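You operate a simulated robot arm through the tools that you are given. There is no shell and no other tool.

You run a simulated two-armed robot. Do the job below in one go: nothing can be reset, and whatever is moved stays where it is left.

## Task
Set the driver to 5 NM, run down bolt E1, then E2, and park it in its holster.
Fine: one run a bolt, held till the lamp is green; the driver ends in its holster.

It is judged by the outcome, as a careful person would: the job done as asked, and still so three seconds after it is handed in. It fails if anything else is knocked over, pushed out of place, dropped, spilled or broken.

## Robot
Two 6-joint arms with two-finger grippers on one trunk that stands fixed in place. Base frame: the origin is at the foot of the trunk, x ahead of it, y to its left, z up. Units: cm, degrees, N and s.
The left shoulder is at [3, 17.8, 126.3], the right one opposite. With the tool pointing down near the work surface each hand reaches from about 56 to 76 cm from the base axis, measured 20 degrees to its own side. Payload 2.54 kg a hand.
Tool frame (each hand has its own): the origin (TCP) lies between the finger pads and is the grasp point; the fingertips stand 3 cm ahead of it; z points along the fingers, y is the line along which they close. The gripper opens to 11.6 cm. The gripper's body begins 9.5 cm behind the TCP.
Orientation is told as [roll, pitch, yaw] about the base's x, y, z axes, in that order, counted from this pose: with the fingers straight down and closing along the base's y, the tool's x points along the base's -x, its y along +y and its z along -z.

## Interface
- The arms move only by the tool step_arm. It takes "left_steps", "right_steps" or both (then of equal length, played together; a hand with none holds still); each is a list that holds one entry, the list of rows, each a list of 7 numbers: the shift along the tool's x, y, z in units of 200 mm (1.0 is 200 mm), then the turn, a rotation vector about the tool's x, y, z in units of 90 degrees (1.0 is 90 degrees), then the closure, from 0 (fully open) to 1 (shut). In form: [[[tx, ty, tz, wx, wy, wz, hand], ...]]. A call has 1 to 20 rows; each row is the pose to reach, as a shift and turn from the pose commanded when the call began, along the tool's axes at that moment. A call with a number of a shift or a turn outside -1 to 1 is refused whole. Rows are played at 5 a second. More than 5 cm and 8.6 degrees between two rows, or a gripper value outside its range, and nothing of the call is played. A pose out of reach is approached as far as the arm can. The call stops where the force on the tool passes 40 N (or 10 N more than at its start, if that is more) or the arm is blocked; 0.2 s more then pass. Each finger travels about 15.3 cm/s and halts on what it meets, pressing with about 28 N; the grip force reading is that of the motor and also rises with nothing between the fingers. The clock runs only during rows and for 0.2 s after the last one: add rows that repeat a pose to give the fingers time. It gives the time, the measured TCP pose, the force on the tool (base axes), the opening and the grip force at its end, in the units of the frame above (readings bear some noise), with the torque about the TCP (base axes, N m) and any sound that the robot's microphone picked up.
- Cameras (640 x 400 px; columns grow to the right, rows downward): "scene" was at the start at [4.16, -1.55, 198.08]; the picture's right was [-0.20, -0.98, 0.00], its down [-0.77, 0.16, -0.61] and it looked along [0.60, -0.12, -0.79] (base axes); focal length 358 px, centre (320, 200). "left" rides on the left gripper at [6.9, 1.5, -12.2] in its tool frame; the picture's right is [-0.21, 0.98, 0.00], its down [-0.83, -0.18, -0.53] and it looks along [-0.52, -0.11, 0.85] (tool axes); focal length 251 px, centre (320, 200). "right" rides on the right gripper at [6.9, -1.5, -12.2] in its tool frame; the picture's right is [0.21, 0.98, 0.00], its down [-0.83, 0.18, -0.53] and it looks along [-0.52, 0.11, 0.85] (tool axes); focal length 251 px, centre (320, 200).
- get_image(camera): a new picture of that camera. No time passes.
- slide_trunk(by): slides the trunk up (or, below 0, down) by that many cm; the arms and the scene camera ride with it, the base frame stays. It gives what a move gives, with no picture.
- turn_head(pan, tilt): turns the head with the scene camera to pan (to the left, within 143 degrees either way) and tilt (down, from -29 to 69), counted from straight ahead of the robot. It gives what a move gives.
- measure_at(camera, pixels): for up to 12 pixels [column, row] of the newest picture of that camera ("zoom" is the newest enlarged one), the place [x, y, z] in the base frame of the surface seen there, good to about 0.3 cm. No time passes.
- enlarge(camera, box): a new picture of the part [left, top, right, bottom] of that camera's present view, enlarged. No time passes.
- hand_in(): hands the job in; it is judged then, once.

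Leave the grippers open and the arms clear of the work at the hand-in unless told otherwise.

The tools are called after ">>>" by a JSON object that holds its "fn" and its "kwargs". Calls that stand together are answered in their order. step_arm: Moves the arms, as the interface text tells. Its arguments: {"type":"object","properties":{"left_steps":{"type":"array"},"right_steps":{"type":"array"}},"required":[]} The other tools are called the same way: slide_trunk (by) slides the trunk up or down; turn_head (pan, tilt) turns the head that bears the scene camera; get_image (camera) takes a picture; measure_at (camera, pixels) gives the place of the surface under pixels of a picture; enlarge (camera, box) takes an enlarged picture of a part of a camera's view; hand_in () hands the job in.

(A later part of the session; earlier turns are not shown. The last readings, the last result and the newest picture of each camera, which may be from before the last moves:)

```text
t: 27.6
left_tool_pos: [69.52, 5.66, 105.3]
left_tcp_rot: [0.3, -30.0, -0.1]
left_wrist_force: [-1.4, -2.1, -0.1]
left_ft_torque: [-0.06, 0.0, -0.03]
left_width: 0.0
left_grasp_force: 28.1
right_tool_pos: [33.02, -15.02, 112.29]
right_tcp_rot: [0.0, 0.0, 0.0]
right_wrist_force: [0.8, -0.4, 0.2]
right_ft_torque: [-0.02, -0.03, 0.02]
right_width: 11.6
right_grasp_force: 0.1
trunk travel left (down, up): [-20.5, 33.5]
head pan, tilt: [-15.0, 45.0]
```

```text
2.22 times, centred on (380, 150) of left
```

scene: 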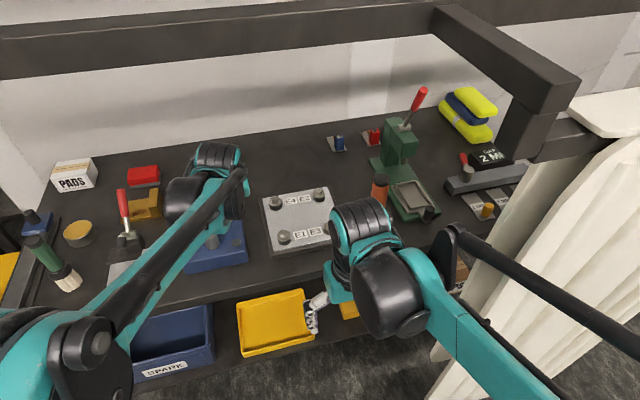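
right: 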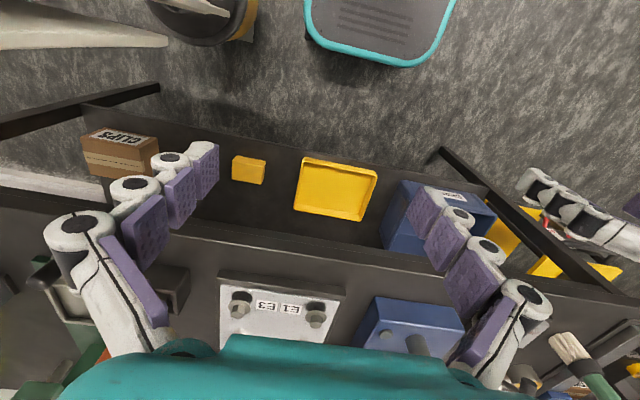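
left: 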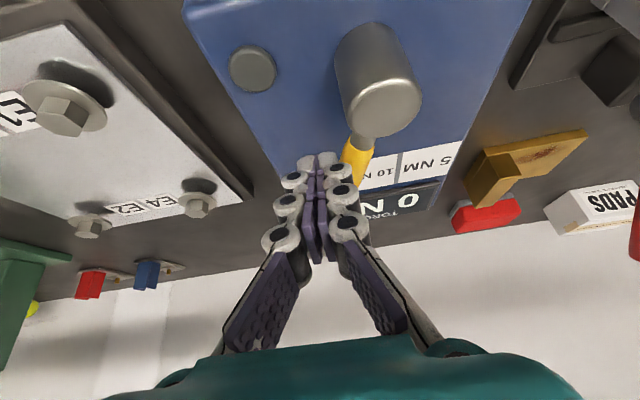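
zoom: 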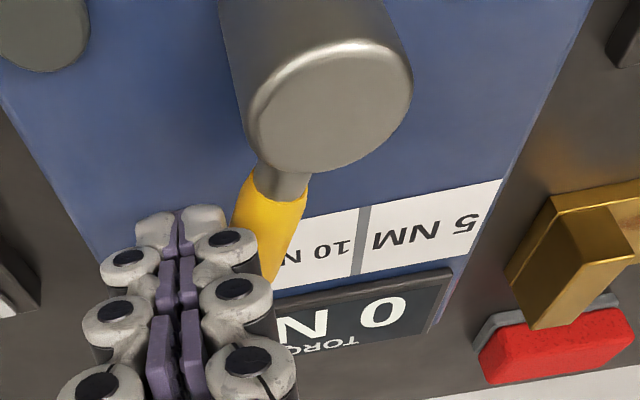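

The lever has moved with only about 2 N, and the display still reads 0. I'll keep pushing along the arc in small steps and read it again.

>>> {"fn": "step_arm", "kwargs": {"left_steps": [[[-0.01, 0.035, 0.006, 0, 0, 0, 1], [-0.021, 0.07, 0.012, 0, 0, 0, 1], [-0.03, 0.103, 0.017, 0, 0, 0, 1], [-0.038, 0.136, 0.022, 0, 0, 0, 1]]]}}

>>> {"fn": "enlarge", "kwargs": {"camera": "left", "box": [240, 60, 480, 240]}}

>>> {"fn": "enlarge", "kwargs": {"camera": "scene", "box": [160, 150, 280, 270]}}

```text
t: 28.6
left_tool_pos: [70.45, 8.43, 105.41]
left_tcp_rot: [0.2, -29.9, -0.1]
left_wrist_force: [-0.9, -4.1, 0.8]
left_ft_torque: [-0.11, 0.02, 0.0]
left_width: 0.0
left_grasp_force: 28.1
right_tool_pos: [32.99, -14.94, 112.26]
right_tcp_rot: [0.0, -0.1, -0.1]
right_wrist_force: [-0.1, 0.7, 0.1]
right_ft_torque: [-0.01, 0.01, -0.02]
right_width: 11.61
right_grasp_force: 0.1
trunk travel left (down, up): [-20.5, 33.5]
head pan, tilt: [-15.0, 45.0]
```

```text
2.22 times, centred on (360, 150) of left
```

zoom: 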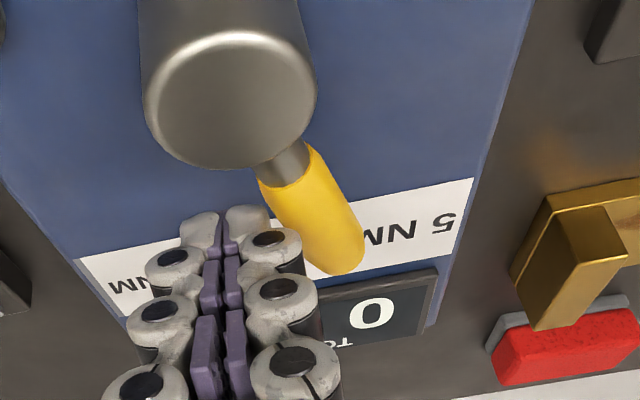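

```text
3.33 times, centred on (220, 210) of scene
```

zoom: 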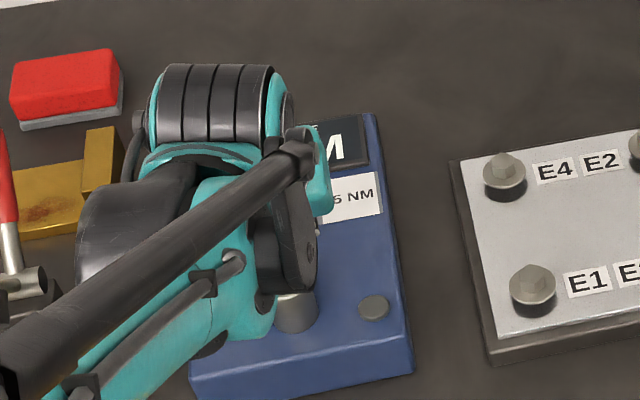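

The lever now points between 10 and 5, and the leading digit on the display is still 0. I'll push further in small steps toward the 5 NM side.

>>> {"fn": "step_arm", "kwargs": {"left_steps": [[[0.0, 0.041, 0.003, 0, 0, 0, 1], [0.001, 0.082, 0.005, 0, 0, 0, 1], [0.005, 0.11, 0.002, 0, 0, 0, 1], [0.01, 0.1375, 0, 0, 0, 0, 1]]]}}

>>> {"fn": "enlarge", "kwargs": {"camera": "left", "box": [220, 40, 480, 240]}}

>>> {"fn": "measure_at", "kwargs": {"camera": "zoom", "pixels": [[200, 110], [280, 190], [320, 230], [350, 260], [300, 210], [260, 165]]}}

```text
t: 29.6
left_tool_pos: [70.24, 10.95, 105.33]
left_tcp_rot: [0.2, -30.0, -0.3]
left_wrist_force: [4.7, -11.1, 5.7]
left_ft_torque: [-0.15, -0.06, -0.05]
left_width: 0.02
left_grasp_force: 28.2
right_tool_pos: [32.95, -15.18, 112.24]
right_tcp_rot: [0.1, 0.0, -0.1]
right_wrist_force: [-0.6, 0.3, 0.1]
right_ft_torque: [0.01, -0.03, 0.02]
right_width: 11.58
right_grasp_force: 0.1
trunk travel left (down, up): [-20.5, 33.5]
head pan, tilt: [-15.0, 45.0]
```

```text
2.00 times, centred on (350, 140) of left
```

zoom: 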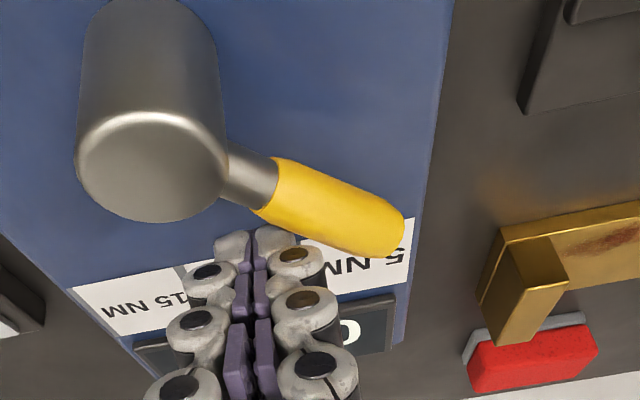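

```text
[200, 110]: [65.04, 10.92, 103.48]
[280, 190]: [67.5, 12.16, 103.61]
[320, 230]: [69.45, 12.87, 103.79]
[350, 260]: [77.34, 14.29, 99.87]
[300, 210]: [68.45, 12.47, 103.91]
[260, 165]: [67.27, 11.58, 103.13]
```

The push force has risen to about 11 N, so the lever may be meeting a stop or detent. I'll measure the handle's centre line to get its angle.

>>> {"fn": "measure_at", "kwargs": {"camera": "zoom", "pixels": [[285, 183], [310, 195], [340, 208], [370, 222], [395, 230], [245, 172], [150, 165], [345, 335]]}}

>>> {"fn": "get_image", "kwargs": {"camera": "scene"}}

```text
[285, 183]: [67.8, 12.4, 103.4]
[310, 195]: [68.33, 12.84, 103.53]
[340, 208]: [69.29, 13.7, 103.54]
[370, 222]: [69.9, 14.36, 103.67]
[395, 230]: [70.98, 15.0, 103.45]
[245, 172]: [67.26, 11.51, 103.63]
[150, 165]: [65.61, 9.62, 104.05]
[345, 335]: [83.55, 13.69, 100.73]
```

```text
taken
```

scene: 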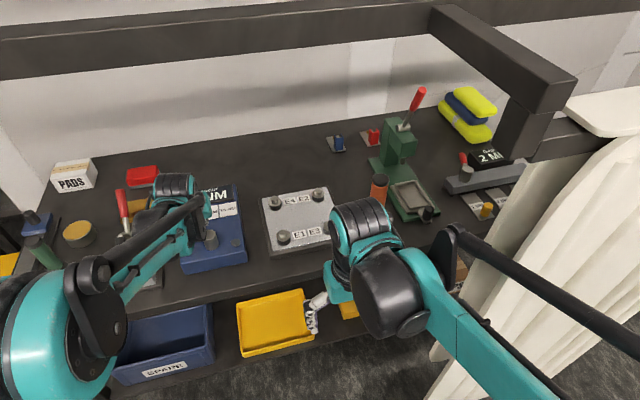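

The lever's centre line now points at about +46°, the mirror image of where it started at -49°, so it is at the 5 NM end. I'll back the fingers away to the right and up, then look at the lever and display.

>>> {"fn": "step_arm", "kwargs": {"left_steps": [[[0, -0.05, 0, 0, 0, 0, 1], [0, -0.12, 0, 0, 0, 0, 1], [0.02, -0.2, -0.04, 0, 0, 0, 1], [0.06, -0.25, -0.14, 0, 0, 0, 1], [0.1, -0.28, -0.26, 0, 0, 0, 1], [0.15, -0.3, -0.38, 0, 0, 0, 1], [0.2, -0.3, -0.5, 0, 0, 0, 1]]]}}

>>> {"fn": "get_image", "kwargs": {"camera": "left"}}

>>> {"fn": "enlarge", "kwargs": {"camera": "scene", "box": [160, 150, 280, 270]}}

```text
t: 31.2
left_tool_pos: [61.33, 5.22, 111.9]
left_tcp_rot: [0.2, -29.9, -0.1]
left_wrist_force: [-0.2, -0.6, 0.1]
left_ft_torque: [0.0, -0.01, 0.03]
left_width: 0.01
left_grasp_force: 27.9
right_tool_pos: [32.9, -14.92, 112.31]
right_tcp_rot: [0.1, -0.1, 0.0]
right_wrist_force: [-0.4, 0.3, 0.1]
right_ft_torque: [-0.02, -0.03, -0.03]
right_width: 11.6
right_grasp_force: 0.0
trunk travel left (down, up): [-20.5, 33.5]
head pan, tilt: [-15.0, 45.0]
```

```text
taken
```

left: 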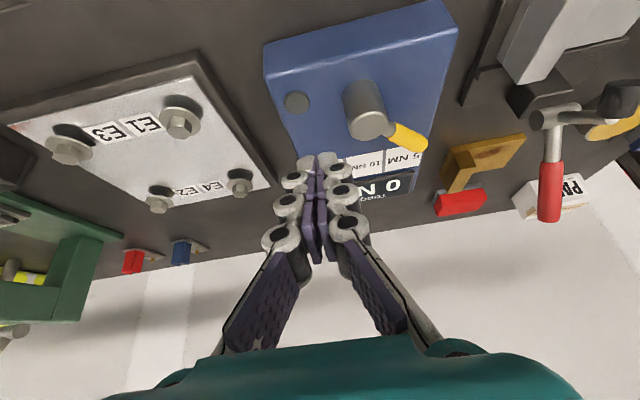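

```text
3.33 times, centred on (220, 210) of scene
```

zoom: 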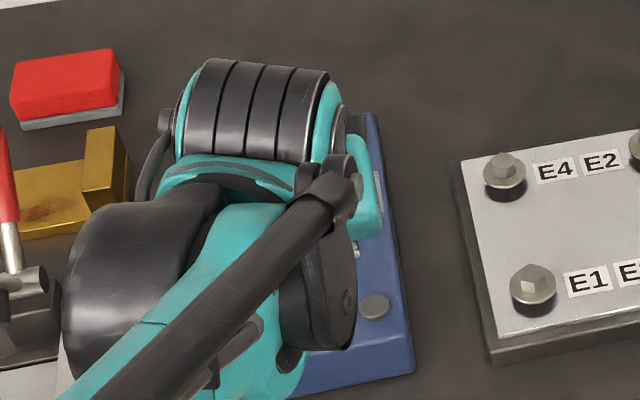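

The lever stays turned toward 5 NM and the display still reads 0, so it probably shows applied torque. I'll pull the left hand back out of the way and check the lever from the scene camera.

>>> {"fn": "step_arm", "kwargs": {"left_steps": [[[0.1, 0.039, -0.083, 0, 0, 0, 1], [0.2, 0.078, -0.166, 0, 0, 0, 1], [0.3, 0.117, -0.249, 0, 0, 0, 1], [0.4, 0.156, -0.332, 0, 0, 0, 0.8], [0.5, 0.195, -0.416, 0, 0, 0, 0.6], [0.6, 0.233, -0.499, 0, 0, 0, 0.4], [0.7, 0.272, -0.582, 0, 0, 0, 0.2], [0.8, 0.311, -0.665, 0, 0, 0, 0], [0.896, 0.35, -0.748, 0, 0, 0, 0]]]}}

>>> {"fn": "get_image", "kwargs": {"camera": "scene"}}

>>> {"fn": "enlarge", "kwargs": {"camera": "scene", "box": [160, 150, 280, 270]}}

```text
t: 33.2
left_tool_pos: [38.67, 12.26, 116.0]
left_tcp_rot: [0.2, -30.0, -0.1]
left_wrist_force: [-0.5, -0.2, 0.5]
left_ft_torque: [-0.05, -0.04, -0.01]
left_width: 11.58
left_grasp_force: 0.0
right_tool_pos: [32.98, -14.91, 112.24]
right_tcp_rot: [0.0, 0.0, 0.0]
right_wrist_force: [-0.8, 0.1, -0.5]
right_ft_torque: [0.0, -0.02, 0.01]
right_width: 11.6
right_grasp_force: 0.1
trunk travel left (down, up): [-20.5, 33.5]
head pan, tilt: [-15.0, 45.0]
```

```text
taken
```

scene: 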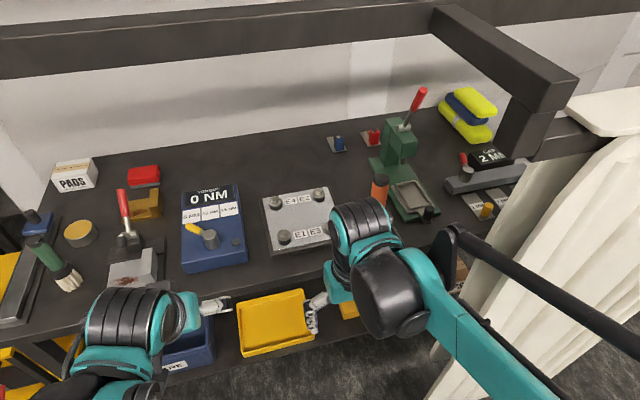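

```text
3.33 times, centred on (220, 210) of scene
```

zoom: 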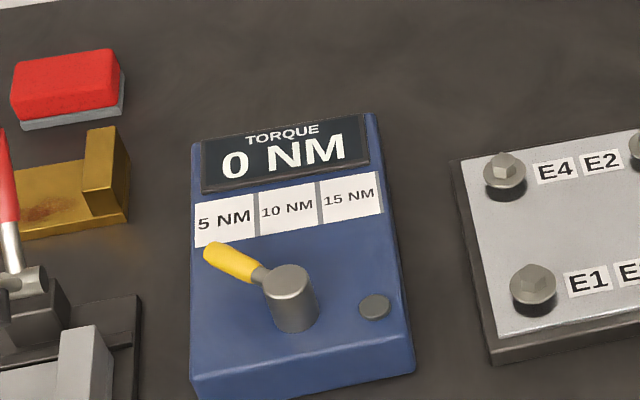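

The lever now points at the 5 NM label, as it pointed at 15 before. I'll measure the handle to confirm its angle, and look at the driver and holster from the scene camera to plan the grasp.

>>> {"fn": "measure_at", "kwargs": {"camera": "zoom", "pixels": [[292, 275], [255, 270], [235, 262], [215, 253], [225, 218], [287, 210], [350, 200], [374, 307], [533, 283], [503, 168], [250, 160]]}}

>>> {"fn": "enlarge", "kwargs": {"camera": "scene", "box": [340, 130, 460, 250]}}

>>> {"fn": "measure_at", "kwargs": {"camera": "zoom", "pixels": [[270, 185], [255, 190], [285, 190], [265, 225], [275, 250], [250, 260], [340, 265], [380, 280], [430, 290], [450, 270], [300, 120], [340, 240]]}}

```text
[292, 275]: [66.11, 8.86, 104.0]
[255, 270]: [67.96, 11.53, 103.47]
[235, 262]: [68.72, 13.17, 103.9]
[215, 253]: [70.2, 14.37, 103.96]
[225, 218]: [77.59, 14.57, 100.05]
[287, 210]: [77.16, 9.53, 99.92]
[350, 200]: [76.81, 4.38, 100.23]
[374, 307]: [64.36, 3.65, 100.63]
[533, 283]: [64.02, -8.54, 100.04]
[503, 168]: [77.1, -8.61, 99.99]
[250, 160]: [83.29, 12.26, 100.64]
```

```text
3.33 times, centred on (400, 190) of scene
```

zoom: 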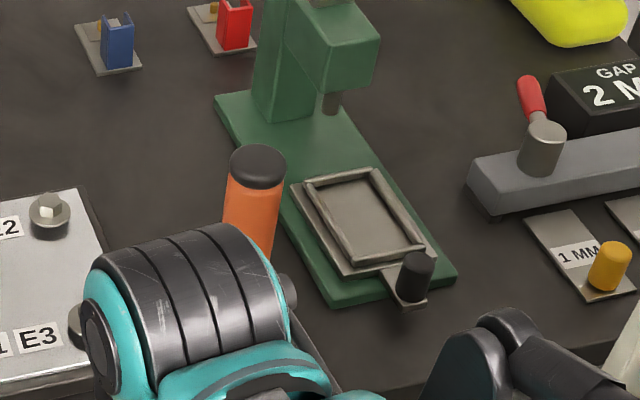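

```text
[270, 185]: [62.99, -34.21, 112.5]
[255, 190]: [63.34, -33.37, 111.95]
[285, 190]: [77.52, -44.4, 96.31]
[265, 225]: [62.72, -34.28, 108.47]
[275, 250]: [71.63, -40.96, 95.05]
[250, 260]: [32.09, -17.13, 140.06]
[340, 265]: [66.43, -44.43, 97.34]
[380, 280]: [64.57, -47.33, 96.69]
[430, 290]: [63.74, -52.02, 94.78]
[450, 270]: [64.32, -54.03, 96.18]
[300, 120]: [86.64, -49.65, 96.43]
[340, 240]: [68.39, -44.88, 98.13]
```

The lever tip measures (70.2, 14.4), clearly on 5 NM. Before moving the right arm forward, I'll measure the stub's post and the curtain's edge in this view, since the right forearm must pass beneath and beside them.

>>> {"fn": "measure_at", "kwargs": {"camera": "scene", "pixels": [[530, 90], [530, 120], [515, 140], [525, 155], [540, 155], [560, 145], [590, 140], [510, 110], [500, 190], [500, 220], [455, 240], [475, 250]]}}

>>> {"fn": "enlarge", "kwargs": {"camera": "scene", "box": [420, 60, 600, 260]}}

```text
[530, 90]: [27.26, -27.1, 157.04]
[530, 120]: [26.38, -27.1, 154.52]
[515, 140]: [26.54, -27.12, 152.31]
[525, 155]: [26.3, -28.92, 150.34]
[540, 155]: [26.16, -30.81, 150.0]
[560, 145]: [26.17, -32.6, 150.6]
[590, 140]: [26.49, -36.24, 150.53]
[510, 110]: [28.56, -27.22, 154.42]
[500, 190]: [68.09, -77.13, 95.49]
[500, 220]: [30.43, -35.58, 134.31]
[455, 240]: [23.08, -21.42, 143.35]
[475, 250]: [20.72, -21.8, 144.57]
```

```text
2.00 times, centred on (510, 160) of scene
```

zoom: 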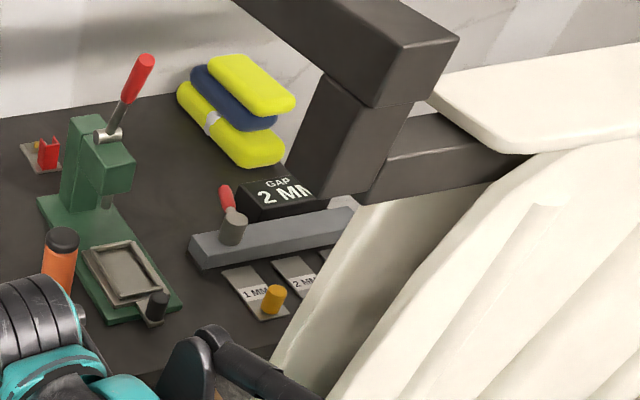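

The stub's post ends at z≈149 with its near face at y≈-27, and the curtain edge is at y≈-35, so the lowered forearm fits beneath. I'll swing the left hand out to about (32, 27, 116). At the same time I'll tilt the right fingers forward 50° and yaw them 35° to the right at about (46, -22, 120), in slow steps.

>>> {"fn": "step_arm", "kwargs": {"left_steps": [[[0.029, 0.0735, -0.017, 0, 0, 0, 0], [0.058, 0.147, -0.034, 0, 0, 0, 0], [0.087, 0.22, -0.05, 0, 0, 0, 0], [0.116, 0.294, -0.067, 0, 0, 0, 0], [0.145, 0.367, -0.084, 0, 0, 0, 0], [0.174, 0.441, -0.101, 0, 0, 0, 0], [0.203, 0.514, -0.118, 0, 0, 0, 0], [0.232, 0.588, -0.134, 0, 0, 0, 0], [0.261, 0.661, -0.151, 0, 0, 0, 0], [0.29, 0.735, -0.168, 0, 0, 0, 0]]], "right_steps": [[[-0.065, -0.036, -0.039, 0.017, -0.054, 0.036, 0], [-0.13, -0.071, -0.078, 0.034, -0.108, 0.073, 0], [-0.195, -0.107, -0.117, 0.051, -0.161, 0.109, 0], [-0.26, -0.142, -0.156, 0.068, -0.215, 0.145, 0], [-0.325, -0.178, -0.195, 0.085, -0.269, 0.182, 0], [-0.39, -0.213, -0.234, 0.102, -0.323, 0.218, 0], [-0.455, -0.249, -0.273, 0.119, -0.376, 0.254, 0], [-0.52, -0.284, -0.312, 0.136, -0.43, 0.291, 0], [-0.585, -0.32, -0.351, 0.153, -0.484, 0.327, 0], [-0.65, -0.355, -0.39, 0.17, -0.538, 0.3635, 0]]]}}

>>> {"fn": "get_image", "kwargs": {"camera": "scene"}}

>>> {"fn": "get_image", "kwargs": {"camera": "right"}}

```text
t: 35.4
left_tool_pos: [32.08, 26.95, 115.94]
left_tcp_rot: [0.1, -29.9, -0.2]
left_wrist_force: [0.8, -0.8, 0.8]
left_ft_torque: [-0.03, 0.01, -0.01]
left_width: 11.6
left_grasp_force: 0.1
right_tool_pos: [46.02, -21.98, 120.08]
right_tcp_rot: [-0.1, -50.0, -35.0]
right_wrist_force: [0.8, 0.4, -0.7]
right_ft_torque: [0.0, 0.04, -0.01]
right_width: 11.59
right_grasp_force: 0.0
trunk travel left (down, up): [-20.5, 33.5]
head pan, tilt: [-15.0, 45.0]
```

```text
taken
```

scene: 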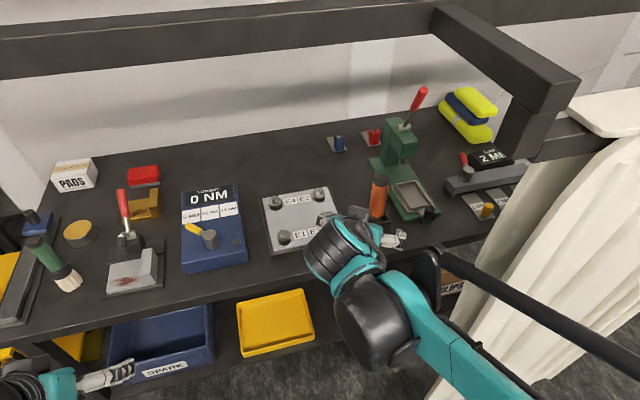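

```text
taken
```

right: 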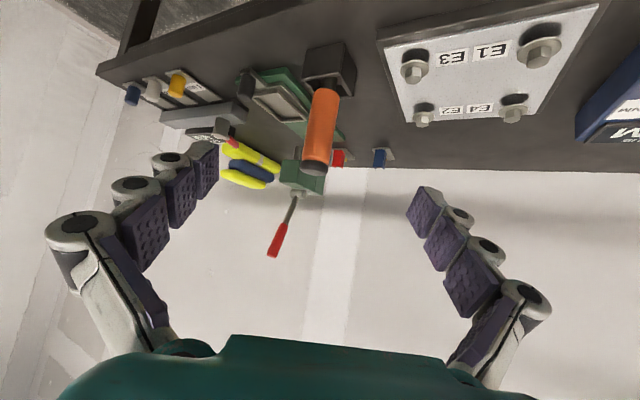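

The right hand is tilted as planned and the driver appears between its open fingers at (320,130). I'll enlarge it and measure the handle and holster from this side to refine the axis.

>>> {"fn": "enlarge", "kwargs": {"camera": "right", "box": [270, 30, 390, 190]}}

```text
2.50 times, centred on (330, 110) of right
```

zoom: 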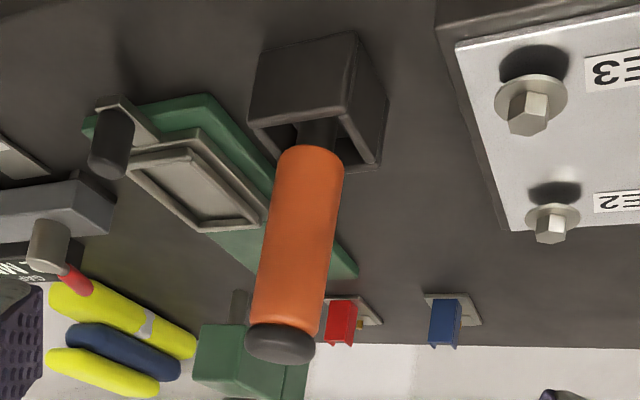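

>>> {"fn": "measure_at", "kwargs": {"camera": "zoom", "pixels": [[280, 340], [290, 290], [300, 240], [307, 190], [312, 155], [318, 130], [345, 112], [248, 110], [382, 165], [262, 290], [322, 290], [359, 32]]}}

```text
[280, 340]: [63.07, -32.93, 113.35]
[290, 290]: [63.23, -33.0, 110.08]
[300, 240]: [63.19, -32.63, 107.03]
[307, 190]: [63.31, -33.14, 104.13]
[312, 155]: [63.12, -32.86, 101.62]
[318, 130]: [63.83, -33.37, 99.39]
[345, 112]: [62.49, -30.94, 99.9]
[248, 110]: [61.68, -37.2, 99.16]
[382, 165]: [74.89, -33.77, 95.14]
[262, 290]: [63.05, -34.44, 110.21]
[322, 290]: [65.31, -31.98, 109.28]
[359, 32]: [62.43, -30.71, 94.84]
```

The handle's axis comes out at about (65.0, -34.1), with a radius of about 2.1 cm. The hand already points nearly along the approach line, so I'll come in to about 9 cm short with the fingers open.

>>> {"fn": "step_arm", "kwargs": {"right_steps": [[[-0.05, 0.009, 0.08, 0, 0, 0, 0], [-0.1, 0.018, 0.16, 0, 0, 0, 0], [-0.15, 0.028, 0.25, 0, 0, 0, 0], [-0.2, 0.037, 0.35, 0, 0, 0, 0], [-0.26, 0.048, 0.46, 0, 0, 0, 0], [-0.26, 0.048, 0.58, 0, 0, 0, 0], [-0.26, 0.048, 0.69, 0, 0, 0, 0], [-0.26, 0.048, 0.8, 0, 0, 0, 0]]]}}

>>> {"fn": "get_image", "kwargs": {"camera": "right"}}

>>> {"fn": "get_image", "kwargs": {"camera": "scene"}}

```text
t: 37.2
left_tool_pos: [32.08, 26.83, 116.1]
left_tcp_rot: [0.2, -30.0, 0.0]
left_wrist_force: [-0.4, 0.9, -0.1]
left_ft_torque: [-0.04, 0.02, 0.02]
left_width: 11.6
left_grasp_force: 0.1
right_tool_pos: [59.31, -30.16, 113.61]
right_tcp_rot: [-0.1, -50.0, -34.9]
right_wrist_force: [0.0, -0.2, -1.1]
right_ft_torque: [0.03, 0.02, 0.04]
right_width: 11.58
right_grasp_force: 0.0
trunk travel left (down, up): [-20.5, 33.5]
head pan, tilt: [-15.0, 45.0]
```

```text
taken
```

right: 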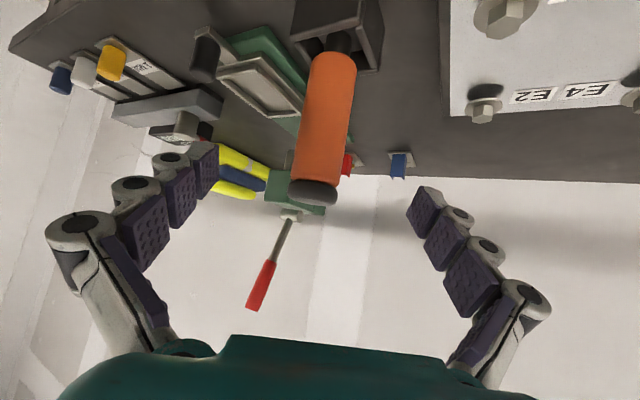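

```text
taken
```

scene: 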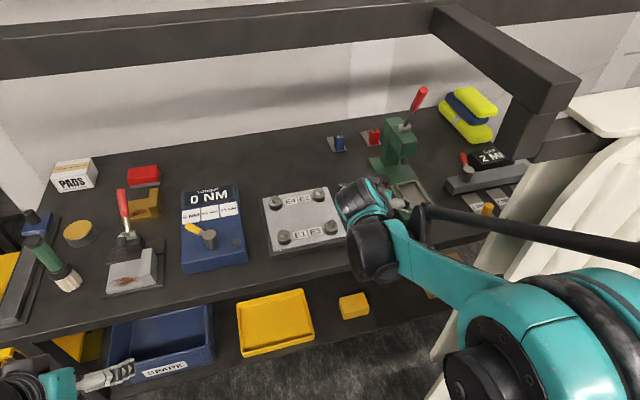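

The handle is centred between the fingers. Before going in, I'll check that the elbow and rod keep clear of the curtain and post.

>>> {"fn": "measure_at", "kwargs": {"camera": "scene", "pixels": [[540, 320], [600, 242], [500, 222], [430, 212], [600, 290], [635, 250], [560, 235], [470, 270], [530, 265]]}}

>>> {"fn": "enlarge", "kwargs": {"camera": "right", "box": [260, 20, 400, 220]}}

>>> {"fn": "measure_at", "kwargs": {"camera": "zoom", "pixels": [[310, 340], [320, 270], [330, 200], [340, 120], [285, 270], [352, 270], [290, 200], [370, 200]]}}

```text
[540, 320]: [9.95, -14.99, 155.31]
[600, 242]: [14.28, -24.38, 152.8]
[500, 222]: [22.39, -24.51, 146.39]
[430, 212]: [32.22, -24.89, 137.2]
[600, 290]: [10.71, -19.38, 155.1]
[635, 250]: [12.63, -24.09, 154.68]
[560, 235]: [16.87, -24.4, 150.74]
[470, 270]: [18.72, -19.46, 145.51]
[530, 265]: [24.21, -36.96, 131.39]
```

```text
2.00 times, centred on (330, 120) of right
```

zoom: 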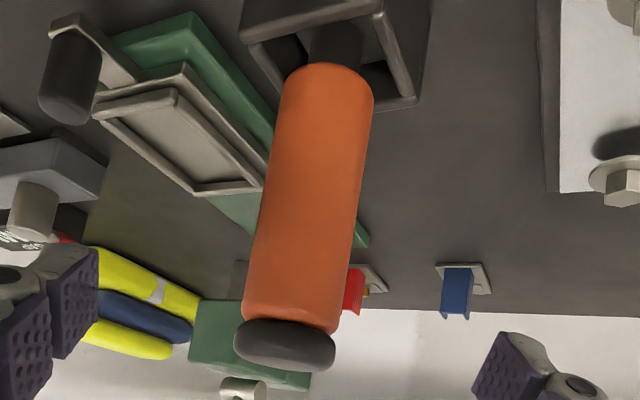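

```text
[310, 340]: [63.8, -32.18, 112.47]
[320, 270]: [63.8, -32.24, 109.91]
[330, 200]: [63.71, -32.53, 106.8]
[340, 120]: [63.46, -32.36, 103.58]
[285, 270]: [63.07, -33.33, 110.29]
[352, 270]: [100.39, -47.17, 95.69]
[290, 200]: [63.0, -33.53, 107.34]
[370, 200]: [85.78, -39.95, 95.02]
```

The rod passes at about (26, -25, 143), under and beside the post with room to spare. The handle's axis lies on my approach line to within 0.1 cm. I'll go in the last 9.1 cm, then close on the handle.

>>> {"fn": "step_arm", "kwargs": {"right_steps": [[[0, 0.004, 0.09, 0, 0, 0, 0], [0, 0.004, 0.18, 0, 0, 0, 0], [0, 0.004, 0.27, 0, 0, 0, 0], [0, 0.004, 0.36, 0, 0, 0, 0], [0, 0.004, 0.455, 0, 0, 0, 0], [0, 0.004, 0.455, 0, 0, 0, 0]]]}}

>>> {"fn": "get_image", "kwargs": {"camera": "right"}}

>>> {"fn": "get_image", "kwargs": {"camera": "scene"}}

```text
t: 38.6
left_tool_pos: [31.96, 27.0, 115.98]
left_tcp_rot: [0.2, -30.0, 0.0]
left_wrist_force: [0.0, -0.2, 0.0]
left_ft_torque: [-0.03, 0.0, 0.0]
left_width: 11.59
left_grasp_force: 0.1
right_tool_pos: [64.94, -34.18, 107.94]
right_tcp_rot: [-0.1, -50.1, -35.0]
right_wrist_force: [-0.4, -0.8, 0.2]
right_ft_torque: [-0.03, -0.01, 0.01]
right_width: 11.62
right_grasp_force: 0.0
trunk travel left (down, up): [-20.5, 33.5]
head pan, tilt: [-15.0, 45.0]
```

```text
taken
```

right: 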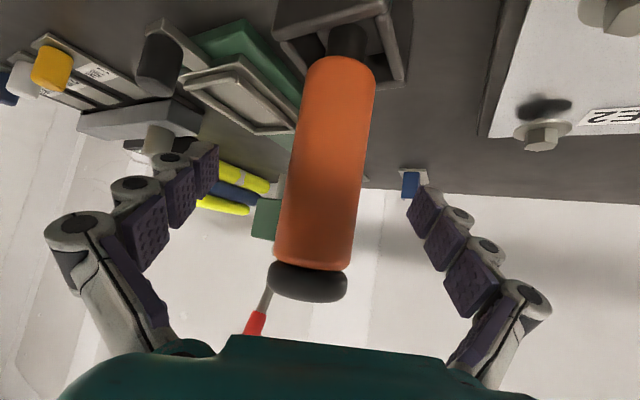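

```text
taken
```

scene: 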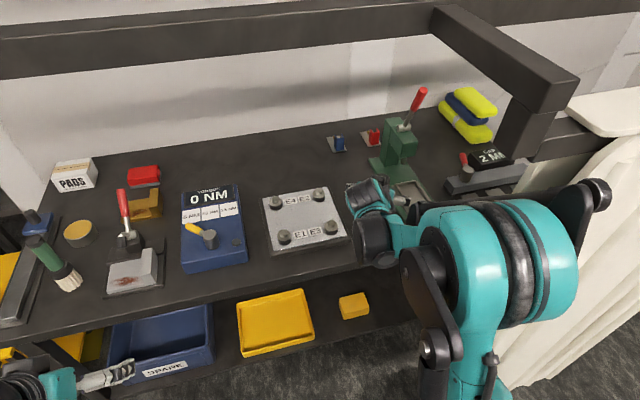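

The hand is on the handle with no contact yet. The elbow has swung forward, so I'll check its clearance to the post and curtain before closing.

>>> {"fn": "measure_at", "kwargs": {"camera": "scene", "pixels": [[470, 260], [510, 250], [550, 245], [570, 250], [595, 195], [570, 205], [430, 280], [450, 215], [520, 205], [500, 290]]}}

>>> {"fn": "enlarge", "kwargs": {"camera": "scene", "box": [400, 60, 640, 340]}}

```text
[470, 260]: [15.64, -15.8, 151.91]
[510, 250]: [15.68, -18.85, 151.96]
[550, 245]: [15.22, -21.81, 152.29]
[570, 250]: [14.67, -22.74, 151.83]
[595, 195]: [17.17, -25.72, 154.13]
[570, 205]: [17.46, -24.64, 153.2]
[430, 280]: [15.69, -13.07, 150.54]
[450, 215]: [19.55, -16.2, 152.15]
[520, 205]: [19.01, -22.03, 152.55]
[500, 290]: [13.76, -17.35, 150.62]
```

```text
1.43 times, centred on (520, 200) of scene
```

zoom: 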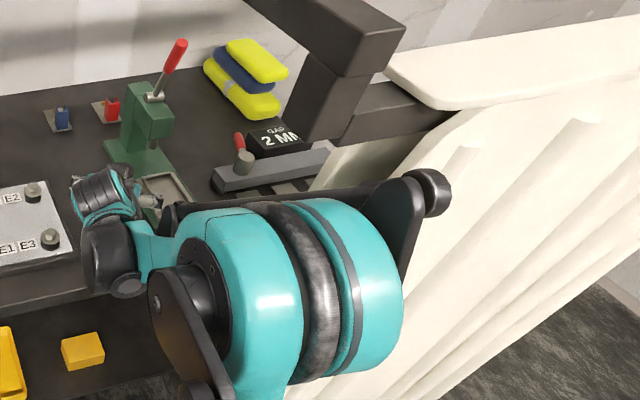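

The elbow is at x≤20 with its top at z≈152–154, clear of the post at x≥25. I'll close the fingers on the handle without moving the hand.

>>> {"fn": "step_arm", "kwargs": {"right_steps": [[[0, 0, 0, 0, 0, 0, 0.3], [0, 0, 0, 0, 0, 0, 0.5], [0, 0, 0, 0, 0, 0, 0.7], [0, 0, 0, 0, 0, 0, 1], [0, 0, 0, 0, 0, 0, 1], [0, 0, 0, 0, 0, 0, 1]]]}}

>>> {"fn": "get_image", "kwargs": {"camera": "right"}}

```text
t: 40.0
left_tool_pos: [31.97, 26.84, 115.9]
left_tcp_rot: [0.1, -29.8, -0.1]
left_wrist_force: [-0.6, 1.0, 0.0]
left_ft_torque: [-0.02, 0.0, -0.01]
left_width: 11.59
left_grasp_force: 0.0
right_tool_pos: [64.91, -34.16, 108.03]
right_tcp_rot: [-0.1, -50.1, -34.8]
right_wrist_force: [3.6, 1.4, 3.4]
right_ft_torque: [-0.13, -0.26, 0.09]
right_width: 3.97
right_grasp_force: 27.9
trunk travel left (down, up): [-20.5, 33.5]
head pan, tilt: [-15.0, 45.0]
```

```text
taken
```

right: 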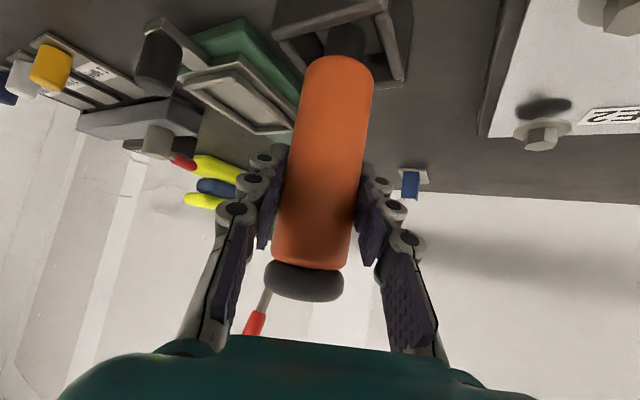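

The grip closed at 3.97 cm on the handle. I'll lift straight up slowly, first 2 cm and then to 8 cm, to draw the driver out of the holster.

>>> {"fn": "step_arm", "kwargs": {"right_steps": [[[-0.038, 0, -0.032, 0, 0, 0, 1], [-0.077, 0, -0.064, 0, 0, 0, 1], [-0.115, 0, -0.096, 0, 0, 0, 1], [-0.153, 0, -0.129, 0, 0, 0, 1], [-0.192, 0, -0.161, 0, 0, 0, 1], [-0.23, 0, -0.193, 0, 0, 0, 1], [-0.268, 0, -0.225, 0, 0, 0, 1], [-0.306, 0, -0.257, 0, 0, 0, 1], [-0.306, 0, -0.257, 0, 0, 0, 1]]]}}

>>> {"fn": "get_image", "kwargs": {"camera": "right"}}

>>> {"fn": "get_image", "kwargs": {"camera": "scene"}}

>>> {"fn": "get_image", "kwargs": {"camera": "left"}}

```text
t: 42.0
left_tool_pos: [32.09, 26.89, 116.07]
left_tcp_rot: [0.2, -29.9, 0.0]
left_wrist_force: [-0.4, 0.1, 0.0]
left_ft_torque: [0.0, 0.02, 0.0]
left_width: 11.6
left_grasp_force: 0.1
right_tool_pos: [65.13, -34.08, 115.81]
right_tcp_rot: [-0.1, -49.9, -34.9]
right_wrist_force: [0.0, 1.0, -6.0]
right_ft_torque: [-0.01, 0.01, -0.01]
right_width: 3.98
right_grasp_force: 28.3
trunk travel left (down, up): [-20.5, 33.5]
head pan, tilt: [-15.0, 45.0]
```

```text
taken
```

right: 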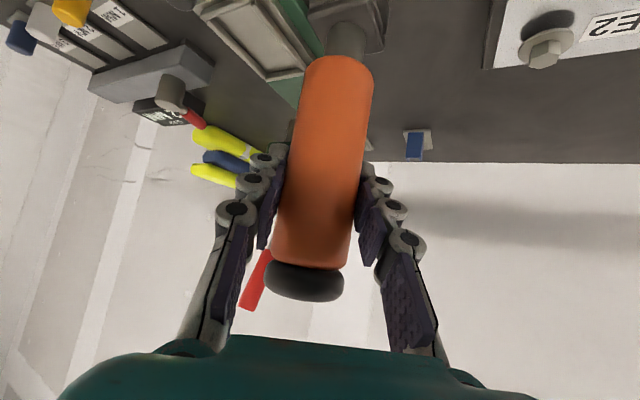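

```text
taken
```

scene: 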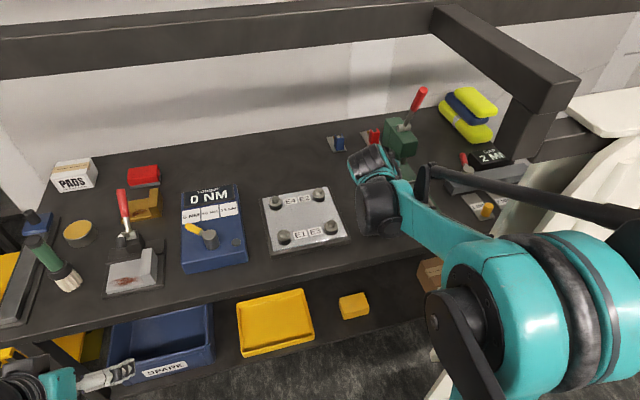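

```text
taken
```

left: 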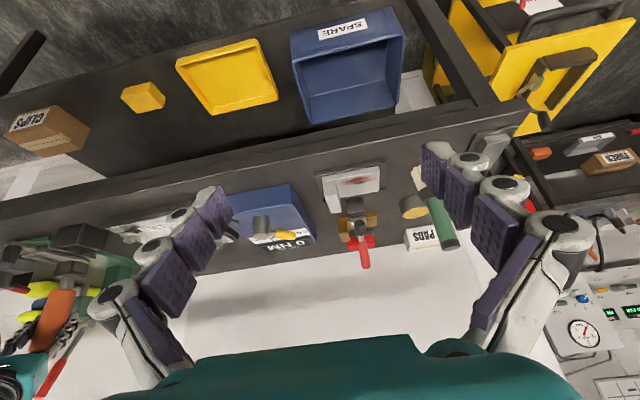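

The driver is lifted, with its 6 N weight on the hand and the grip holding. I'll look at its shank and tip to learn its length.

>>> {"fn": "enlarge", "kwargs": {"camera": "right", "box": [280, 0, 420, 100]}}

>>> {"fn": "measure_at", "kwargs": {"camera": "zoom", "pixels": [[340, 250], [345, 200], [355, 170], [355, 140], [355, 120], [300, 60], [420, 60], [380, 130]]}}

>>> {"fn": "enlarge", "kwargs": {"camera": "left", "box": [0, 200, 160, 400]}}

```text
4.00 times, centred on (350, 50) of right
```

zoom: 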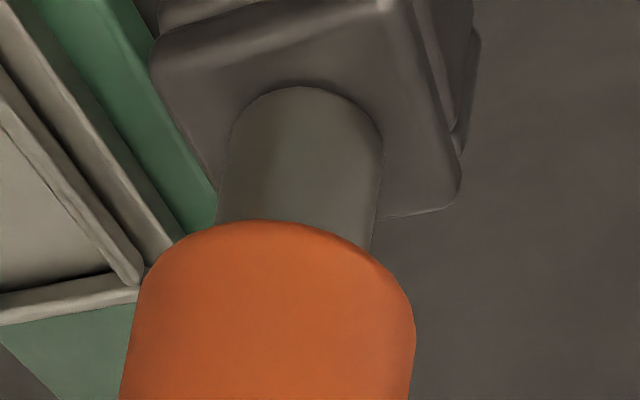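

```text
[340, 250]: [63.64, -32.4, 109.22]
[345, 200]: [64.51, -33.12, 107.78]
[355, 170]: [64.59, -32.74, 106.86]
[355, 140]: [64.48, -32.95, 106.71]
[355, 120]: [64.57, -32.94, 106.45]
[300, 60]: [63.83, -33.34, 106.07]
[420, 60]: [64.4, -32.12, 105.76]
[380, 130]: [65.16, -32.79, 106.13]
```

```text
2.00 times, centred on (80, 300) of left
```

zoom: 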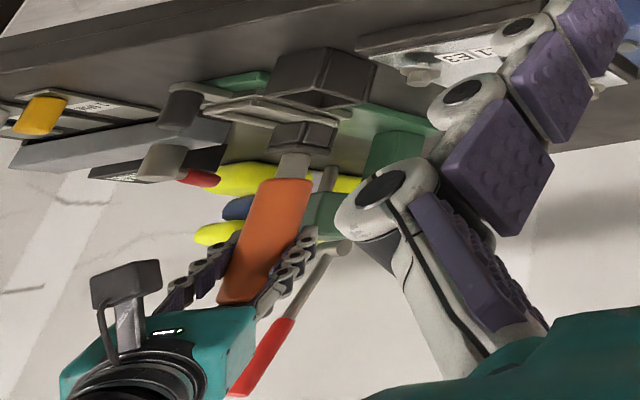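

The driver has a grey shank and a dark nose block below the handle. I'll measure the nose block and its lower end in this view.

>>> {"fn": "measure_at", "kwargs": {"camera": "zoom", "pixels": [[295, 165], [300, 145], [300, 130], [300, 124], [275, 135], [330, 132], [310, 150], [285, 122], [320, 122], [315, 90], [345, 60], [265, 240]]}}

>>> {"fn": "enlarge", "kwargs": {"camera": "left", "box": [40, 230, 120, 290]}}

```text
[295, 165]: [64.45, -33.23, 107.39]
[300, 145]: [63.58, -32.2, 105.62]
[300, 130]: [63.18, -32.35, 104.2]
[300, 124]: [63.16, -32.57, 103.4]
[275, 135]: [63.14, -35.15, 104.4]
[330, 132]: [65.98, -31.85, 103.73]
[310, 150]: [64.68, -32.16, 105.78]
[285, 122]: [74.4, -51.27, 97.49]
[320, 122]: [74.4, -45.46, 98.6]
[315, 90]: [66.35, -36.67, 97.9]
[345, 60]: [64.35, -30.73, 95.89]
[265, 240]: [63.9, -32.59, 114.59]
```

```text
6.67 times, centred on (80, 260) of left
```

zoom: 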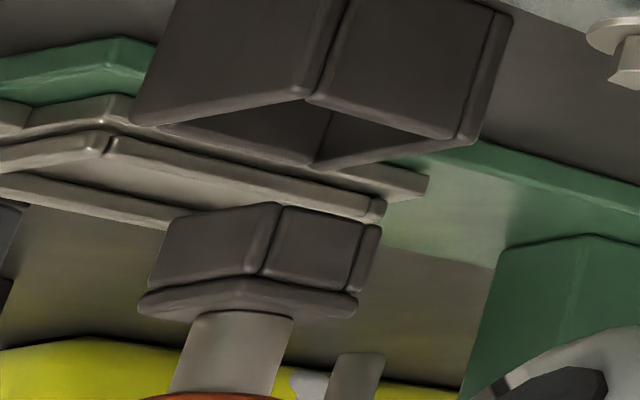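

The nose is a hollow square socket about 3.8 cm wide. Its lower end is at z≈103.2, about 12.6 cm below my grip point. Next I'll locate the bolts and plate precisely from the scene camera.

>>> {"fn": "enlarge", "kwargs": {"camera": "scene", "box": [250, 170, 360, 270]}}

```text
4.00 times, centred on (305, 220) of scene
```

zoom: 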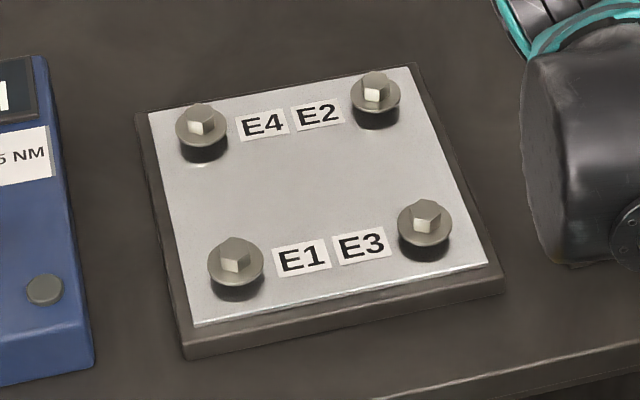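

>>> {"fn": "measure_at", "kwargs": {"camera": "zoom", "pixels": [[236, 246], [236, 275], [212, 258], [260, 262], [234, 292], [376, 82], [376, 110], [353, 96], [398, 92], [426, 210], [150, 112], [484, 262]]}}

>>> {"fn": "measure_at", "kwargs": {"camera": "zoom", "pixels": [[197, 320], [408, 68], [185, 352], [502, 290], [138, 112], [415, 64], [203, 112], [376, 124], [300, 200], [236, 262], [376, 98], [234, 300]]}}

```text
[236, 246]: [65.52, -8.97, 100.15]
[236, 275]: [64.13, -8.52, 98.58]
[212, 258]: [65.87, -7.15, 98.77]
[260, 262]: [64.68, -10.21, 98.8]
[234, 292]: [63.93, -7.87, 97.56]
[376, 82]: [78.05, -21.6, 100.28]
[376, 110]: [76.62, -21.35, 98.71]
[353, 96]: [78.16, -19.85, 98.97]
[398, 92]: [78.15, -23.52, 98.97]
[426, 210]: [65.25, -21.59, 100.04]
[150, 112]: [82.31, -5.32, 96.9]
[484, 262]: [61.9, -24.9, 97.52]
```

```text
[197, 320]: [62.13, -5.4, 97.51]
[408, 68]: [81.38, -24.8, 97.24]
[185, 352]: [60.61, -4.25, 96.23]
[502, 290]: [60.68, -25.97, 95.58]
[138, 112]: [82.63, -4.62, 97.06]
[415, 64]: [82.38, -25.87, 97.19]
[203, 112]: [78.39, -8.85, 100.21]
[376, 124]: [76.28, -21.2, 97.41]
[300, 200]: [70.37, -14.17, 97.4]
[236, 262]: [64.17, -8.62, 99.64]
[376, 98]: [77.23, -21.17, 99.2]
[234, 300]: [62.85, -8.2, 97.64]
```

The plate's centre is (71.7, -15.1), so E1 is at about (65.2, -8.6) and E2 at about (78.2, -21.6). Hex tops are at z≈100.2 and flanges at ≈98.8. I'll carry the upright driver left toward E1 at a safe height, with the socket at least 3 cm above the bolts, in two parts.

>>> {"fn": "step_arm", "kwargs": {"right_steps": [[[0.03, 0.086, -0.052, 0, 0, 0, 1], [0.061, 0.171, -0.104, 0, 0, 0, 1], [0.091, 0.257, -0.156, 0, 0, 0, 1], [0.122, 0.343, -0.207, 0, 0, 0, 1], [0.152, 0.428, -0.259, 0, 0, 0, 1], [0.1825, 0.514, -0.311, 0, 0, 0, 1], [0.1825, 0.514, -0.311, 0, 0, 0, 1]]]}}

>>> {"fn": "get_image", "kwargs": {"camera": "scene"}}

>>> {"fn": "get_image", "kwargs": {"camera": "left"}}

```text
t: 43.6
left_tool_pos: [32.04, 26.81, 115.93]
left_tcp_rot: [0.1, -29.8, -0.1]
left_wrist_force: [1.2, -0.4, 0.6]
left_ft_torque: [-0.01, 0.0, -0.01]
left_width: 11.58
left_grasp_force: 0.0
right_tool_pos: [65.21, -21.71, 116.98]
right_tcp_rot: [-0.1, -49.9, -35.0]
right_wrist_force: [0.7, -0.4, -5.3]
right_ft_torque: [0.0, 0.02, 0.0]
right_width: 3.98
right_grasp_force: 28.1
trunk travel left (down, up): [-20.5, 33.5]
head pan, tilt: [-15.0, 45.0]
```

```text
taken
```

scene: 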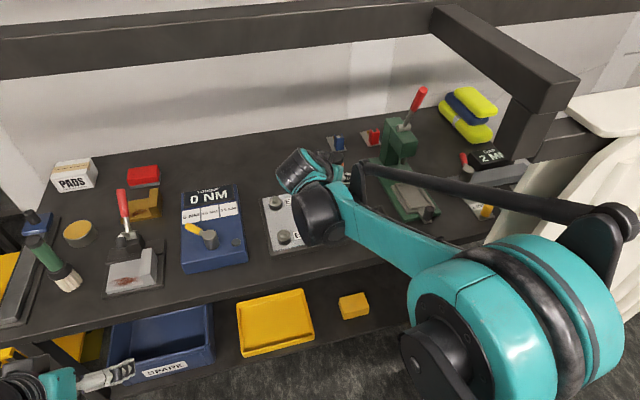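

```text
taken
```

left: 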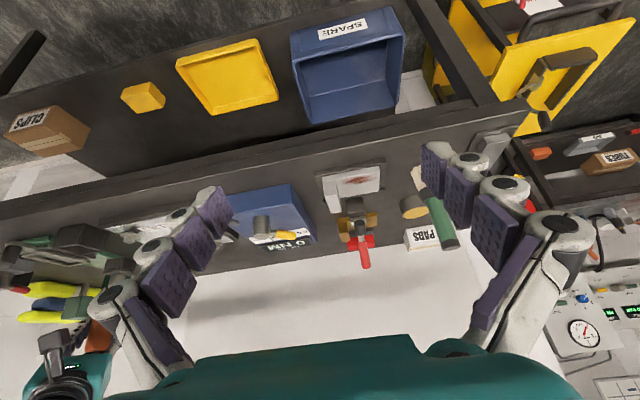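

All steady. I'll carry the driver the remaining 13.1 cm to above E1. Meanwhile I'll yaw the idle left hand 25° right so its camera can watch the box lamp and the plate.

>>> {"fn": "step_arm", "kwargs": {"left_steps": [[[0, 0, 0, 0.023, 0, 0.04, 0], [0, 0, 0, 0.046, 0, 0.08, 0], [0, 0, 0, 0.07, 0, 0.12, 0], [0, 0, 0, 0.093, 0, 0.16, 0], [0, 0, 0, 0.116, 0, 0.2, 0], [0, 0, 0, 0.139, 0, 0.24, 0], [0, 0, 0, 0.139, 0, 0.24, 0]]], "right_steps": [[[0.04, 0.089, -0.048, 0, 0, 0, 1], [0.08, 0.179, -0.096, 0, 0, 0, 1], [0.121, 0.268, -0.144, 0, 0, 0, 1], [0.161, 0.358, -0.192, 0, 0, 0, 1], [0.201, 0.447, -0.24, 0, 0, 0, 1], [0.2415, 0.5366, -0.288, 0, 0, 0, 1], [0.2415, 0.5366, -0.288, 0, 0, 0, 1]]]}}

>>> {"fn": "get_image", "kwargs": {"camera": "left"}}

>>> {"fn": "get_image", "kwargs": {"camera": "scene"}}

>>> {"fn": "get_image", "kwargs": {"camera": "right"}}

```text
t: 45.2
left_tool_pos: [32.04, 26.87, 115.98]
left_tcp_rot: [0.1, -29.9, -25.1]
left_wrist_force: [0.0, -0.3, -0.1]
left_ft_torque: [0.01, 0.05, 0.0]
left_width: 11.58
left_grasp_force: 0.0
right_tool_pos: [65.18, -8.56, 117.03]
right_tcp_rot: [-0.1, -50.0, -35.1]
right_wrist_force: [0.3, -0.8, -5.8]
right_ft_torque: [0.0, 0.0, 0.03]
right_width: 3.99
right_grasp_force: 28.0
trunk travel left (down, up): [-20.5, 33.5]
head pan, tilt: [-15.0, 45.0]
```

```text
taken
```

left: 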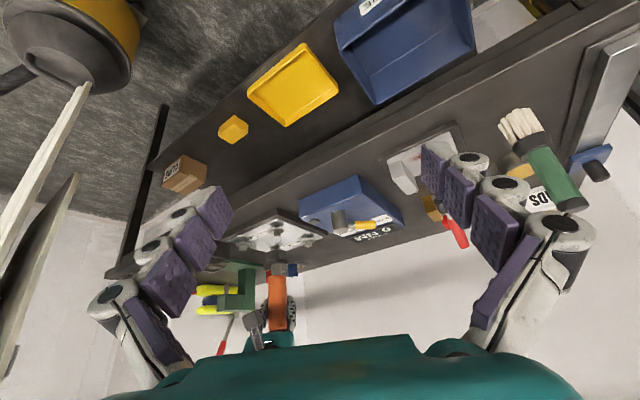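

```text
taken
```

scene: 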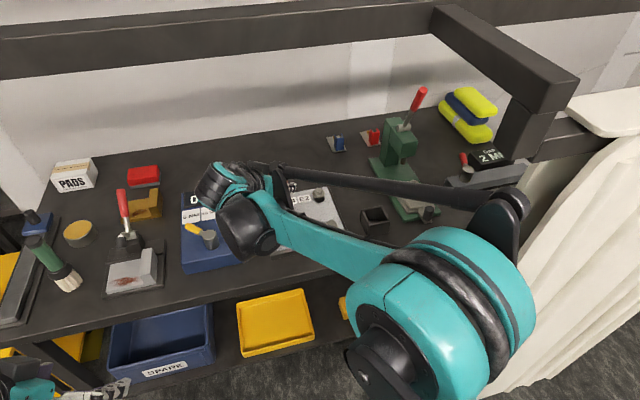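

```text
taken
```

right: 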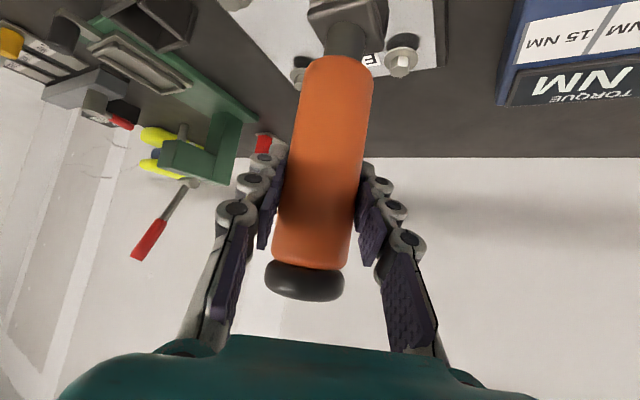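

The left camera now sees the box, plate and driver. I'll enlarge that view to check the socket's alignment over E1 and the lamp.

>>> {"fn": "enlarge", "kwargs": {"camera": "left", "box": [230, 170, 410, 300]}}

>>> {"fn": "enlarge", "kwargs": {"camera": "left", "box": [230, 210, 330, 290]}}

```text
3.08 times, centred on (320, 235) of left
```

zoom: 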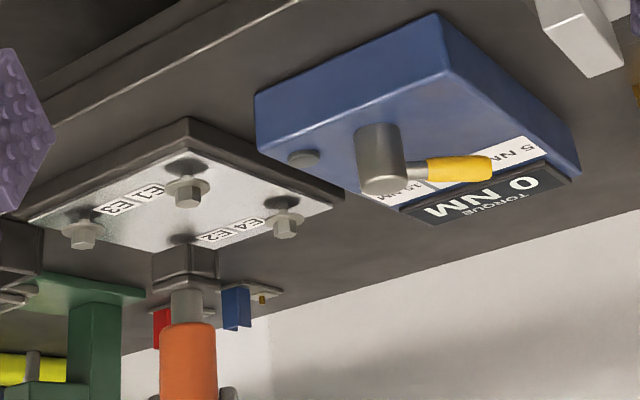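

```text
5.00 times, centred on (280, 250) of left
```

zoom: 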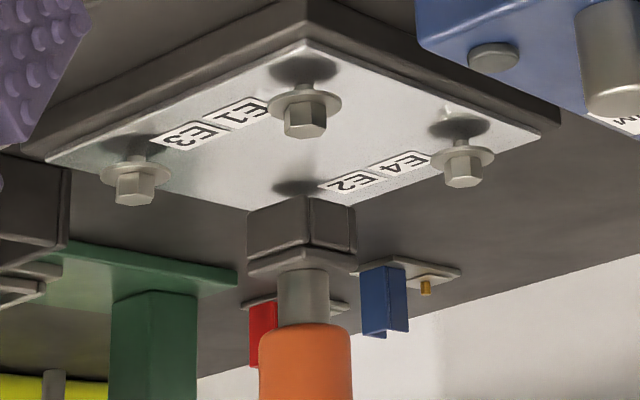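

>>> {"fn": "measure_at", "kwargs": {"camera": "zoom", "pixels": [[255, 222], [280, 225], [302, 215], [330, 225], [350, 215], [285, 205], [303, 300], [305, 115], [303, 130], [272, 106], [338, 100], [305, 350]]}}

>>> {"fn": "enlarge", "kwargs": {"camera": "right", "box": [270, 0, 430, 100]}}

>>> {"fn": "measure_at", "kwargs": {"camera": "zoom", "pixels": [[330, 200], [340, 140], [300, 60], [350, 90], [390, 40], [260, 60], [420, 60], [440, 110]]}}

```text
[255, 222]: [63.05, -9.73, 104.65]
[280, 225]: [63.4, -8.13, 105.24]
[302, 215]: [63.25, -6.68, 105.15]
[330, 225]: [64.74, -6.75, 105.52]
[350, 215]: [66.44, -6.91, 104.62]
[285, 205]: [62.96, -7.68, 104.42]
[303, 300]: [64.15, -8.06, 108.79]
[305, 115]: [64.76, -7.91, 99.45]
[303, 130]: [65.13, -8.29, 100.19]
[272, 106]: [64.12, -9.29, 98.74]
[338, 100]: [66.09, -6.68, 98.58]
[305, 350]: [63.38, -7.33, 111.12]
```

```text
4.00 times, centred on (350, 50) of right
```

zoom: 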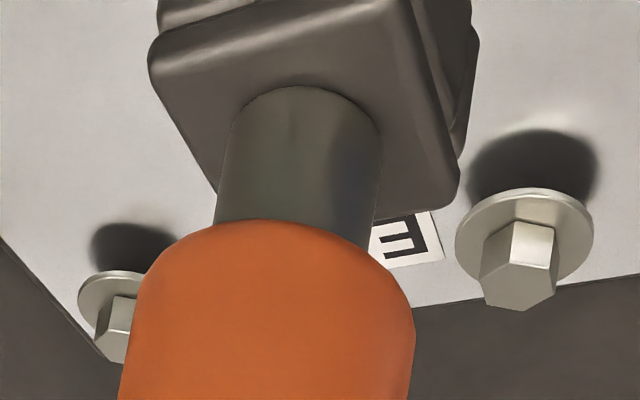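

```text
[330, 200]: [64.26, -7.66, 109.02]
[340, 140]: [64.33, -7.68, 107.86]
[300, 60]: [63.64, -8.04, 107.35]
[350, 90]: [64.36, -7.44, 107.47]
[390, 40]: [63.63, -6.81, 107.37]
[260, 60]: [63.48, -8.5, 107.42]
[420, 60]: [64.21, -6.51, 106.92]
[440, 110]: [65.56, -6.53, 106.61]
```

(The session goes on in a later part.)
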